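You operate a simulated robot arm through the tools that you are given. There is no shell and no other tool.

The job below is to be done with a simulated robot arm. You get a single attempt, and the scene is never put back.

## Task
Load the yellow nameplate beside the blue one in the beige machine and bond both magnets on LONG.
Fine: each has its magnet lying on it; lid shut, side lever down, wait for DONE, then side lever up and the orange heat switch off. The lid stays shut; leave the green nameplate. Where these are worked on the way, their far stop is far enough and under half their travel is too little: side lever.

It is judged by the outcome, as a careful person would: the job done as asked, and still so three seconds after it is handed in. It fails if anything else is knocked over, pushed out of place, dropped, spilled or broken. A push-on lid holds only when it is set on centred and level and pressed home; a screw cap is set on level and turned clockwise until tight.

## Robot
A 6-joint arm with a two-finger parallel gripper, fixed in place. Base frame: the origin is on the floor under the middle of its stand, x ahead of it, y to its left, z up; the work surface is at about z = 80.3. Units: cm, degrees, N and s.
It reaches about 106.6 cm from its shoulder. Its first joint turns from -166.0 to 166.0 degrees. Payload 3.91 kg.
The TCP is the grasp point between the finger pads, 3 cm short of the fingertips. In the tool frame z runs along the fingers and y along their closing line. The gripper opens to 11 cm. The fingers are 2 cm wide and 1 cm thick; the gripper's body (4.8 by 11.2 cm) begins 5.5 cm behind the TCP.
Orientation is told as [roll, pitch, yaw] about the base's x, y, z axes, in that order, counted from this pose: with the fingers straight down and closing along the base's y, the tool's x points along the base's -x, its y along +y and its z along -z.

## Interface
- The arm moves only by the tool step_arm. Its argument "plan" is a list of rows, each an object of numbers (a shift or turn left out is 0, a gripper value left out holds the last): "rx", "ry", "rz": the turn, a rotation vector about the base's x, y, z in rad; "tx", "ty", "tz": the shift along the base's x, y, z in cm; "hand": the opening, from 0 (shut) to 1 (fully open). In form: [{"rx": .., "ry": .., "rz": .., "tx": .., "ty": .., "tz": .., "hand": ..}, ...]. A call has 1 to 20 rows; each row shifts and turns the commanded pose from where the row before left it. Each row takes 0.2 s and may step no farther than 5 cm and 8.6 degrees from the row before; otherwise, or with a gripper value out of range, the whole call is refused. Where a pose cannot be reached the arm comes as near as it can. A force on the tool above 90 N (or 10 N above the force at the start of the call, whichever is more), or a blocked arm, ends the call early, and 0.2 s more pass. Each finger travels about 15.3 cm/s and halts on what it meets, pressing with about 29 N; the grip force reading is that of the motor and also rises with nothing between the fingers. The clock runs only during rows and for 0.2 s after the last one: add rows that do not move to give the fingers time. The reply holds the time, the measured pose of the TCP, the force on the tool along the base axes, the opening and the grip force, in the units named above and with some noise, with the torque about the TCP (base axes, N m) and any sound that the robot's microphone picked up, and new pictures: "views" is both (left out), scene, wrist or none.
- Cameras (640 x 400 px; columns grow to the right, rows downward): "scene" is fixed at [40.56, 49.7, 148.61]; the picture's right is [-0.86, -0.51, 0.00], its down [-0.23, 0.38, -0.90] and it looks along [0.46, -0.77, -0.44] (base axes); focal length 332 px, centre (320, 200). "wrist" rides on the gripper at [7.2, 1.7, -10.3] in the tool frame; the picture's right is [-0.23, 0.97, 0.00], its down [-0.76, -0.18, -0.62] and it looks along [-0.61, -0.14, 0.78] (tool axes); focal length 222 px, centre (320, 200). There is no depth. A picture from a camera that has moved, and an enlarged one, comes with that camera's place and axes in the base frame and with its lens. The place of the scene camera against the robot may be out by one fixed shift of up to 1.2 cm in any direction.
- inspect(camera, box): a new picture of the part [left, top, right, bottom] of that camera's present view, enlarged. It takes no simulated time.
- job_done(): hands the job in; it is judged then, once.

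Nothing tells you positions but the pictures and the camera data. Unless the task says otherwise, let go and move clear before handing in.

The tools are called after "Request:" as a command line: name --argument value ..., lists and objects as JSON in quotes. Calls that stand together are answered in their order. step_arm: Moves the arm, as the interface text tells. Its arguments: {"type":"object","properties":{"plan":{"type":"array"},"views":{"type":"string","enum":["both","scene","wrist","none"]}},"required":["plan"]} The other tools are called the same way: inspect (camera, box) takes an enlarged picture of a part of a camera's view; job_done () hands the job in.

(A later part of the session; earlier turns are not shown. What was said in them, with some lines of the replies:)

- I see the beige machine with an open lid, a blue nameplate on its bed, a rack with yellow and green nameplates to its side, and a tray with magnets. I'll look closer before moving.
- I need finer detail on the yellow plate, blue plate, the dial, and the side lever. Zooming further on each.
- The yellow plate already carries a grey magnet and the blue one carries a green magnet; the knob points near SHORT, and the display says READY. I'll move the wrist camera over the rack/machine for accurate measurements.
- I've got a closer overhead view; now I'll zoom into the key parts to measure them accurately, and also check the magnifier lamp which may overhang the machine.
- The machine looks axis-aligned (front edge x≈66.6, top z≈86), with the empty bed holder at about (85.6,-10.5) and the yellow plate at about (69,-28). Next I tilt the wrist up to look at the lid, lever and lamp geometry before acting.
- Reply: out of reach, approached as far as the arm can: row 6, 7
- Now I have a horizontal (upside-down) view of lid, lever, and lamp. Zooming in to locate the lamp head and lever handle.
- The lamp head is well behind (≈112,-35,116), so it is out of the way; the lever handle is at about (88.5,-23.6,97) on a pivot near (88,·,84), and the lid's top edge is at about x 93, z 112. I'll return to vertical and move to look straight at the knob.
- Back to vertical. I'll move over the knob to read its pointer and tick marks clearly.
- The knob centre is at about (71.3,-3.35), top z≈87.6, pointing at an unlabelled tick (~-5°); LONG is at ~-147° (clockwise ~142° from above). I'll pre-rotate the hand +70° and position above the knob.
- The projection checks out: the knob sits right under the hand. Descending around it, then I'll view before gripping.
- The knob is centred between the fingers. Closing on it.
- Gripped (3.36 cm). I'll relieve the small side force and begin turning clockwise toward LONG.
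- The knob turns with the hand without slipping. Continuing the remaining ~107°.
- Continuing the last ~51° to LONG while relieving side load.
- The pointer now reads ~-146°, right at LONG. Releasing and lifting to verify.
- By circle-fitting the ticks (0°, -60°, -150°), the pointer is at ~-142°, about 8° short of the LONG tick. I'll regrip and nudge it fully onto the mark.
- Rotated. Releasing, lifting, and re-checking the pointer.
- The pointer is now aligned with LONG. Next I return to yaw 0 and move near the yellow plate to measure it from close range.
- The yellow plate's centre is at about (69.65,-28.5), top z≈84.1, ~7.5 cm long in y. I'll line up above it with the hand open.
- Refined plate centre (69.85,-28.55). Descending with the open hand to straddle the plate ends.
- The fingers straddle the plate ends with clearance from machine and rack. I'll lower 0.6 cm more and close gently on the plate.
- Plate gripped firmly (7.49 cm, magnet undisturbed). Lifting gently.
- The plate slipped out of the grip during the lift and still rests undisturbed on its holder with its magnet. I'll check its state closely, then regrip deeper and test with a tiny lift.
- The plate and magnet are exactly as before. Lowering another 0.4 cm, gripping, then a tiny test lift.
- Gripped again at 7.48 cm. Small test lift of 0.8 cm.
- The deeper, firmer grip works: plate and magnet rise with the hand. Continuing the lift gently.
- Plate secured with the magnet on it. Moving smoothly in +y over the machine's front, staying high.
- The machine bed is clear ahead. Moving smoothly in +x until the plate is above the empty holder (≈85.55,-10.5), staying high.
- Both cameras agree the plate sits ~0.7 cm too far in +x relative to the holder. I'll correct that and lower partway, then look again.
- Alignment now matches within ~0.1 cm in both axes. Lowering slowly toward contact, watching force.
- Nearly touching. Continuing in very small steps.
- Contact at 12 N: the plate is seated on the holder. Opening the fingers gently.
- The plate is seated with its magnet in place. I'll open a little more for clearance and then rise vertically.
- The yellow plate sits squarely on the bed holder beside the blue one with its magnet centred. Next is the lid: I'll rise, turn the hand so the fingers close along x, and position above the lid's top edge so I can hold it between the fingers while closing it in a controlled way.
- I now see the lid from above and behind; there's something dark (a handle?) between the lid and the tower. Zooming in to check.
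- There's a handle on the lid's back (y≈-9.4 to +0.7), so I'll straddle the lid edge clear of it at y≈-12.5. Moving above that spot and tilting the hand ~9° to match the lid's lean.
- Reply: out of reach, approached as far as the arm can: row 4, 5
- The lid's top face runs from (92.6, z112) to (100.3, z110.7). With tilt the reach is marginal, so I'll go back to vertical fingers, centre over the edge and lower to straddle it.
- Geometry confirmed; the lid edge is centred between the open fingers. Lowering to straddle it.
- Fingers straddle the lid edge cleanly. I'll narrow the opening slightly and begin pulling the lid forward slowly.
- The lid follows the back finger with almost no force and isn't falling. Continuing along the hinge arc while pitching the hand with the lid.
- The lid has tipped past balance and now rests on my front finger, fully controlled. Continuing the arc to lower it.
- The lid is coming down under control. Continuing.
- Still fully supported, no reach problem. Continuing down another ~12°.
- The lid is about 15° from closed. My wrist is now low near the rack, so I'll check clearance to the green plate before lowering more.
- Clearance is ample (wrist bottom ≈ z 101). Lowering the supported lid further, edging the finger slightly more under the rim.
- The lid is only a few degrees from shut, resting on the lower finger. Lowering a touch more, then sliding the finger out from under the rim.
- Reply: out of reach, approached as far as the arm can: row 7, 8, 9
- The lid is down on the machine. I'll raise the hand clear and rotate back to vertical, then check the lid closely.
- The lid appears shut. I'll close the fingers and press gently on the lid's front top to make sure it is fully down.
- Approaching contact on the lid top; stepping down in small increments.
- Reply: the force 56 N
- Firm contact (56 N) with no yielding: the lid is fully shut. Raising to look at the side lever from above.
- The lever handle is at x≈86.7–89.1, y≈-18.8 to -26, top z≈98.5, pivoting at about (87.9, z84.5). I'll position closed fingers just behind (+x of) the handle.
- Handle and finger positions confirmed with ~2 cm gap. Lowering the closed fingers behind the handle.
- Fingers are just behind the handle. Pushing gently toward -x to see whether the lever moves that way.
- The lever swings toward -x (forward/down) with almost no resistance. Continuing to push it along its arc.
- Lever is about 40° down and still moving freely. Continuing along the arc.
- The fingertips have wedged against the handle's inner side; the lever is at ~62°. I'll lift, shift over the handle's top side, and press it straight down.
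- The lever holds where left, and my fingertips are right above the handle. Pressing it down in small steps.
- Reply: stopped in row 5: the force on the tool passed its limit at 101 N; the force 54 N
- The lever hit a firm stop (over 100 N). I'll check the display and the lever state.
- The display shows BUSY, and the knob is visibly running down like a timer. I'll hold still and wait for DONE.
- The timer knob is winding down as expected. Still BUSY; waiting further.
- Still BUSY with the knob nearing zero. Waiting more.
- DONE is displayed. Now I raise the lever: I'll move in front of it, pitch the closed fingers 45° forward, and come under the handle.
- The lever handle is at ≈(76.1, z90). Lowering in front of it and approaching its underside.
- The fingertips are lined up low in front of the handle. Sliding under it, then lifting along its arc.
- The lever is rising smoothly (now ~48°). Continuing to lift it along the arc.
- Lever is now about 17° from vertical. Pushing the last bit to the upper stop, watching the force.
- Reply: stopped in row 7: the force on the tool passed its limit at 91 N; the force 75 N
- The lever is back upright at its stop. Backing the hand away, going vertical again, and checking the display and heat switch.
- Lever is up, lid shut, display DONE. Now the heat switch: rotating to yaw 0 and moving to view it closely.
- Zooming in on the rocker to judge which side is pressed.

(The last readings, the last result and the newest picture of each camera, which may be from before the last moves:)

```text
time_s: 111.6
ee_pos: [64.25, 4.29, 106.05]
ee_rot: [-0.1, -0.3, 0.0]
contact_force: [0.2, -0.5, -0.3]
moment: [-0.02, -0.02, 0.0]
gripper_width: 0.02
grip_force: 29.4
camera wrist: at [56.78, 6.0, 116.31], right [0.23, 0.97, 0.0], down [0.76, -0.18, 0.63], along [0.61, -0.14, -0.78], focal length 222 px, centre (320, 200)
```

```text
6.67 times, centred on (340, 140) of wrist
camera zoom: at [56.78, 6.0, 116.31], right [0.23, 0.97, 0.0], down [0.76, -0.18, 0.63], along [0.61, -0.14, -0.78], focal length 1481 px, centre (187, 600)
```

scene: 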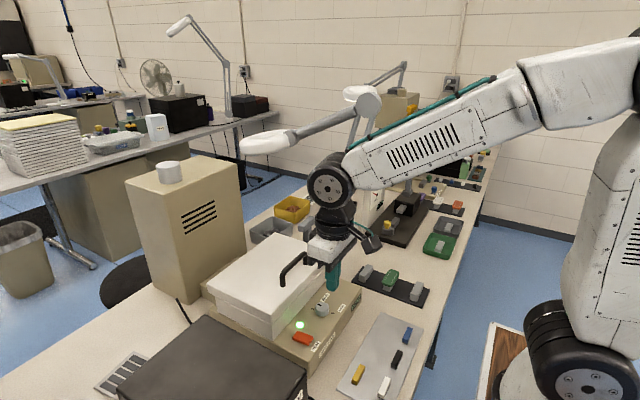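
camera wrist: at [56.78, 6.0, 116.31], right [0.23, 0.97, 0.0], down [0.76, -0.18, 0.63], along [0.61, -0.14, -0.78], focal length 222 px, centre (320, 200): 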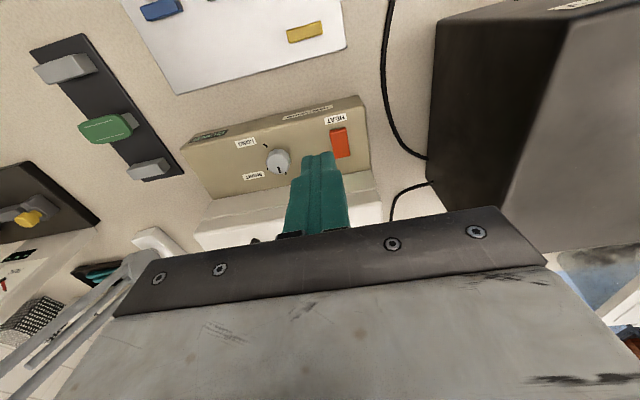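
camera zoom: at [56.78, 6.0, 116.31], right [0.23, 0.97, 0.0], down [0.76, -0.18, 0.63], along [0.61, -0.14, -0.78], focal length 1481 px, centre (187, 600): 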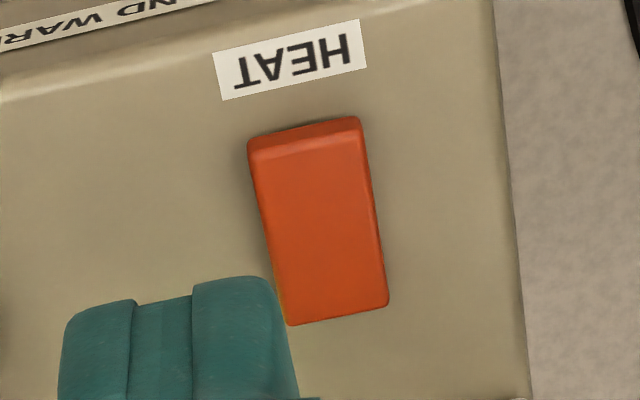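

The rocker's robot-side (-x) end is raised and the far end is pressed (ON). To switch off I'll press the raised near end at about (69.2, 5.8).

Request:
step_arm --plan '[{"tx": 2.5, "ty": 0.75, "tz": -2}, {"tx": 2.4, "ty": 0.75, "tz": -2}, {"tz": -3}, {"tz": -3}, {"tz": -2}, {}]'

Request:
inspect --camera "scene" --box '[280, 300, 340, 350]'

Request:
inspect --camera "wrist" --box '[260, 100, 400, 210]'

```text
time_s: 113.0
ee_pos: [69.02, 5.88, 93.98]
ee_rot: [0.0, -0.3, -0.1]
contact_force: [0.5, -0.2, 0.0]
moment: [-0.02, 0.01, -0.01]
gripper_width: 0.0
grip_force: 29.0
camera wrist: at [61.64, 7.52, 104.24], right [0.23, 0.97, 0.0], down [0.76, -0.18, 0.63], along [0.61, -0.14, -0.78], focal length 222 px, centre (320, 200)
```

scene: 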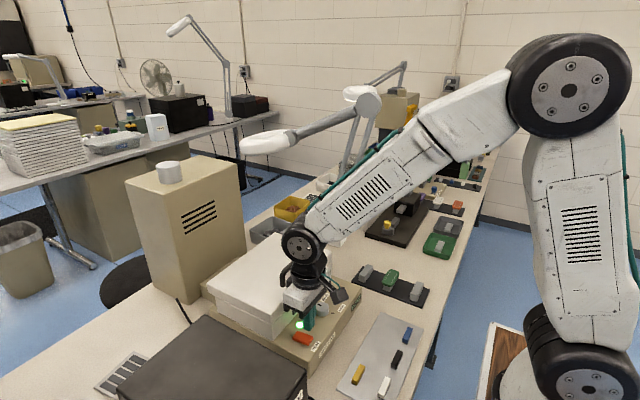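
wrist: 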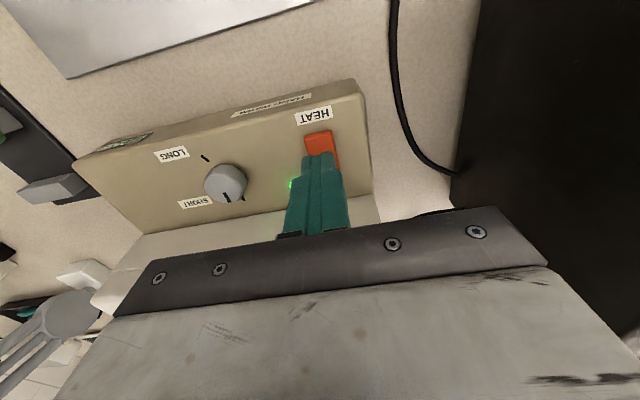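

```text
8.00 times, centred on (310, 325) of scene
camera zoom: at [40.56, 49.7, 148.61], right [-0.86, -0.51, 0.0], down [-0.23, 0.38, -0.9], along [0.46, -0.77, -0.44], focal length 2652 px, centre (400, -800)
```

zoom: 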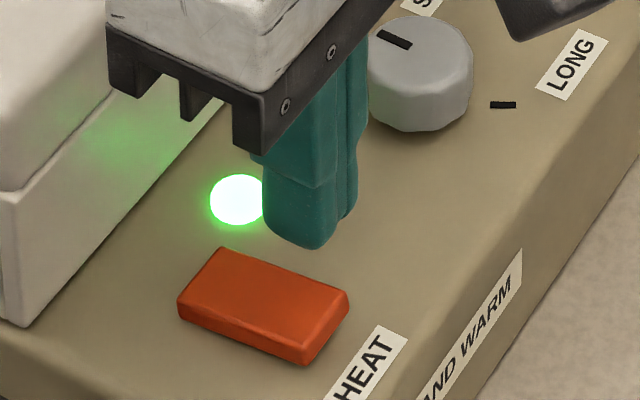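

```text
3.64 times, centred on (330, 155) of wrist
camera zoom: at [61.64, 7.52, 104.24], right [0.23, 0.97, 0.0], down [0.76, -0.18, 0.63], along [0.61, -0.14, -0.78], focal length 808 px, centre (284, 364)
```

zoom: 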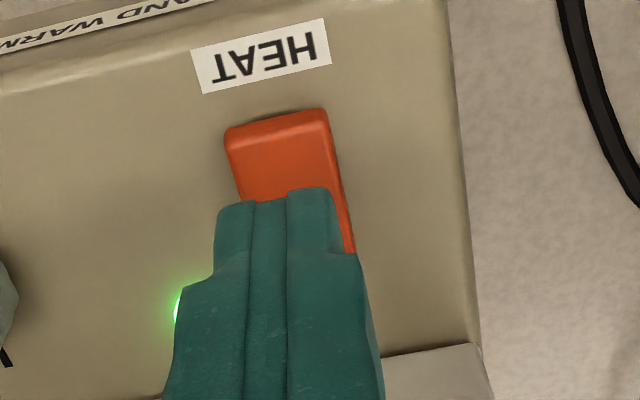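

Aligned over the raised end. Descending and pressing in small steps.

Request:
step_arm --plan '[{"tx": 0.2, "tz": -1.5}, {"tz": -1.2}, {"tz": -0.4}, {"tz": -0.3}, {"tz": -0.3}, {}]' --views "none"

Request:
inspect --camera "scene" --box '[280, 300, 340, 350]'

```text
time_s: 114.4
ee_pos: [69.23, 6.0, 90.31]
ee_rot: [-0.1, -0.3, -0.1]
contact_force: [0.0, 0.5, -0.2]
moment: [-0.01, -0.02, -0.01]
gripper_width: 0.0
grip_force: 29.0
```

```text
8.00 times, centred on (310, 325) of scene
camera zoom: at [40.56, 49.7, 148.61], right [-0.86, -0.51, 0.0], down [-0.23, 0.38, -0.9], along [0.46, -0.77, -0.44], focal length 2652 px, centre (400, -800)
```

zoom: 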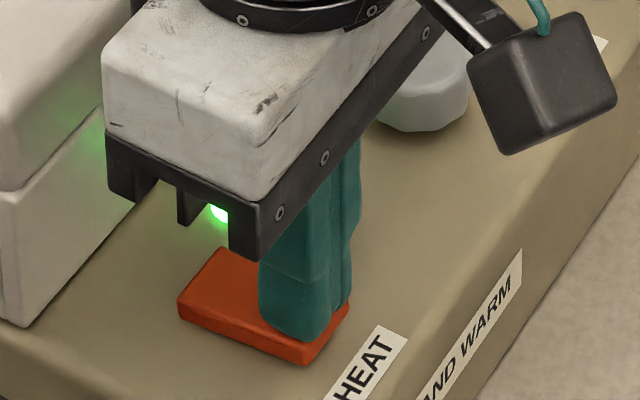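

Fingertips are just at the surface of the raised end. Pressing further in small steps.

Request:
step_arm --plan '[{"tz": -0.25}, {"tz": -0.25}, {"tz": -0.2}, {}]' --views "none"

Request:
inspect --camera "scene" --box '[280, 300, 340, 350]'

```text
time_s: 115.4
ee_pos: [69.19, 6.08, 89.85]
ee_rot: [-0.1, -0.6, -0.1]
contact_force: [-16.3, -1.6, 56.5]
moment: [-0.06, -0.1, 0.1]
gripper_width: 0.0
grip_force: 28.8
```

```text
8.00 times, centred on (310, 325) of scene
camera zoom: at [40.56, 49.7, 148.61], right [-0.86, -0.51, 0.0], down [-0.23, 0.38, -0.9], along [0.46, -0.77, -0.44], focal length 2652 px, centre (400, -800)
```

zoom: 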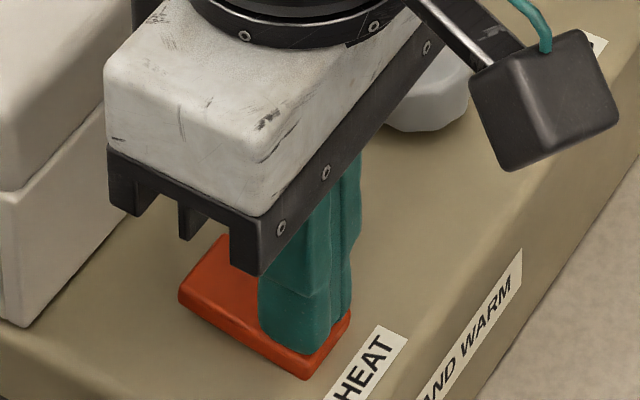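

The green glow is gone and the rocker tilted the other way. Lifting off to verify.

Request:
step_arm --plan '[{"tz": 0.5}, {"tz": 2}, {"tz": 4}, {"tz": 4, "tx": -2}, {"tz": 4, "tx": -3}, {"tz": 3, "tx": -4}, {}]'

Request:
inspect --camera "scene" --box '[280, 270, 370, 360]'

Request:
inspect --camera "scene" --box '[190, 190, 440, 400]'

```text
time_s: 117.0
ee_pos: [60.17, 5.94, 107.49]
ee_rot: [-0.1, -0.4, -0.1]
contact_force: [0.4, -0.8, 1.0]
moment: [-0.02, 0.04, -0.01]
gripper_width: 0.03
grip_force: 28.9
camera wrist: at [52.84, 7.62, 117.79], right [0.23, 0.97, 0.0], down [0.76, -0.18, 0.63], along [0.61, -0.14, -0.78], focal length 222 px, centre (320, 200)
```

scene: 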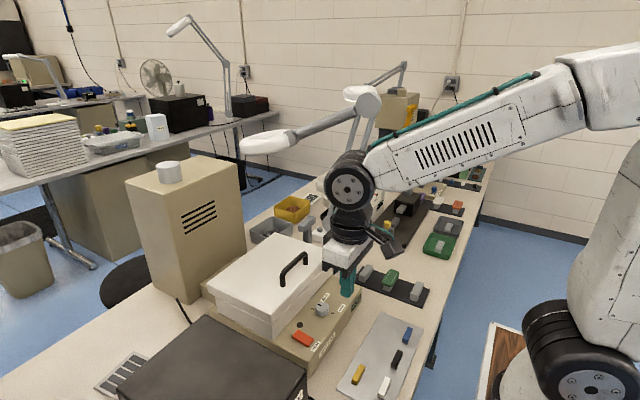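
wrist: 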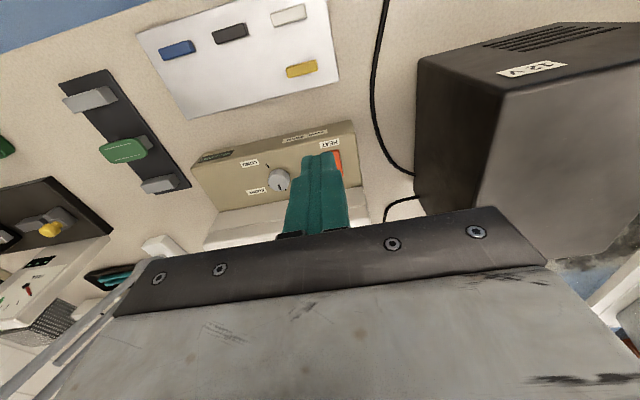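

```text
4.44 times, centred on (325, 315) of scene
camera zoom: at [40.56, 49.7, 148.61], right [-0.86, -0.51, 0.0], down [-0.23, 0.38, -0.9], along [0.46, -0.77, -0.44], focal length 1474 px, centre (298, -311)
```

zoom: 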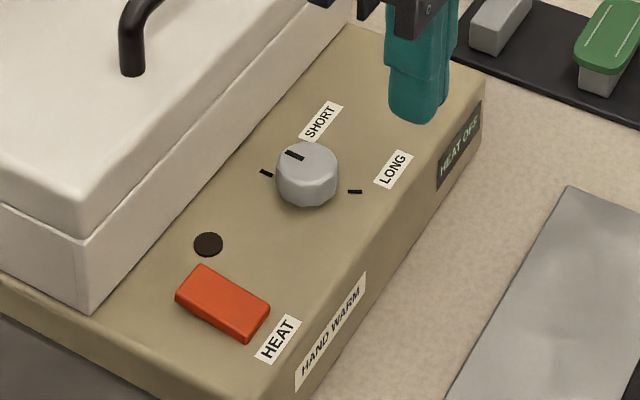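

```text
1.90 times, centred on (315, 295) of scene
camera zoom: at [40.56, 49.7, 148.61], right [-0.86, -0.51, 0.0], down [-0.23, 0.38, -0.9], along [0.46, -0.77, -0.44], focal length 632 px, centre (330, 19)
```

zoom: 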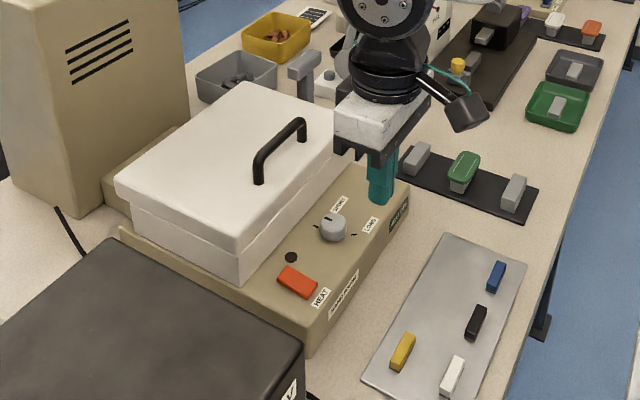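

The display reads HEAT OFF, the light is out, the lid is shut and the lever is up; the green plate is untouched. I'll retreat to a clear position and take one last look.

Request:
step_arm --plan '[{"tz": 4, "tx": -1}, {"tz": 4, "tx": -1}, {"tz": 4, "tx": -1}, {"hand": 0.3}, {}, {}]'

Request:
inspect --camera "scene" --box '[190, 190, 380, 350]'

```text
time_s: 118.4
ee_pos: [57.21, 6.02, 119.14]
ee_rot: [-0.1, -0.3, -0.1]
contact_force: [-0.4, -0.6, -0.5]
moment: [-0.01, 0.02, 0.01]
gripper_width: 3.31
grip_force: 0.0
camera wrist: at [49.87, 7.63, 129.34], right [0.23, 0.97, 0.0], down [0.76, -0.18, 0.63], along [0.61, -0.14, -0.78], focal length 222 px, centre (320, 200)
```

scene: 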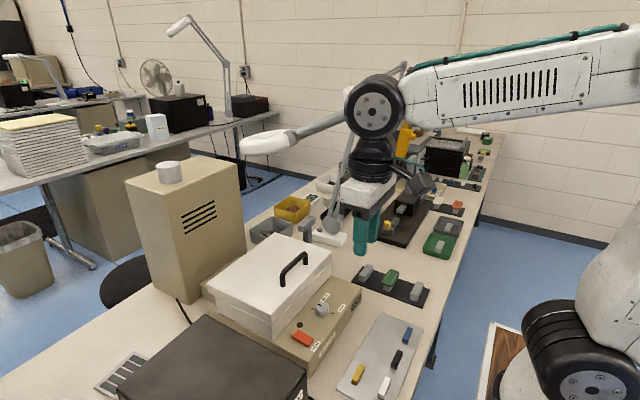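
wrist: 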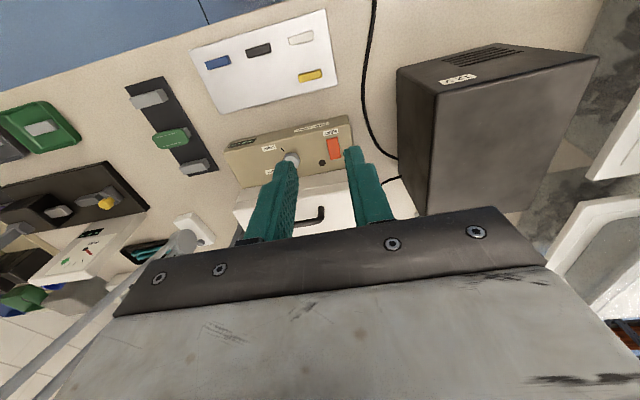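

```text
2.50 times, centred on (285, 270) of scene
camera zoom: at [40.56, 49.7, 148.61], right [-0.86, -0.51, 0.0], down [-0.23, 0.38, -0.9], along [0.46, -0.77, -0.44], focal length 829 px, centre (408, 25)
```

zoom: 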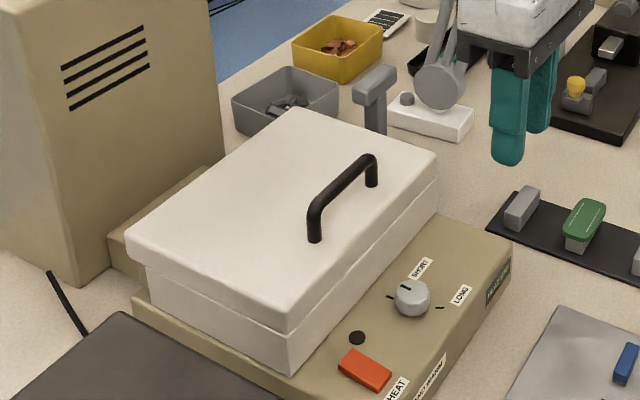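

The last look shows the lid shut with both plates and their magnets inside, the lever up, the heat off and the arm clear. The green plate hasn't moved, so I'm handing the job in.

Request:
job_done

```text
The job is handed in.
```

I loaded the yellow nameplate beside the blue one in the beige machine and ran the bond on LONG until the display showed DONE. I couldn't see inside after shutting the lid, so I haven't seen the magnets since the bond. Both were lying in place on their plates when I last saw them.

- **Knob:** it was on an unlabelled mark, so I turned it onto the LONG tick before bonding. It works as a timer and wound itself back during the run.
- **Yellow nameplate:** my first grip slipped and the plate stayed put on its holder. The second grip held, and I set the plate down with its magnet still centred.
- **Lid:** it is shut. I lowered it by hand and pressed on it, and it was firmly down. It has stayed shut since.
- **Side lever:** I pushed it down to its far stop, which started the bond, and after DONE I raised it to its upper stop.
- **Heat switch:** it is off. The display reads HEAT OFF and the green light is out.

The green nameplate and everything else on the bench are where they were, and the arm is clear.
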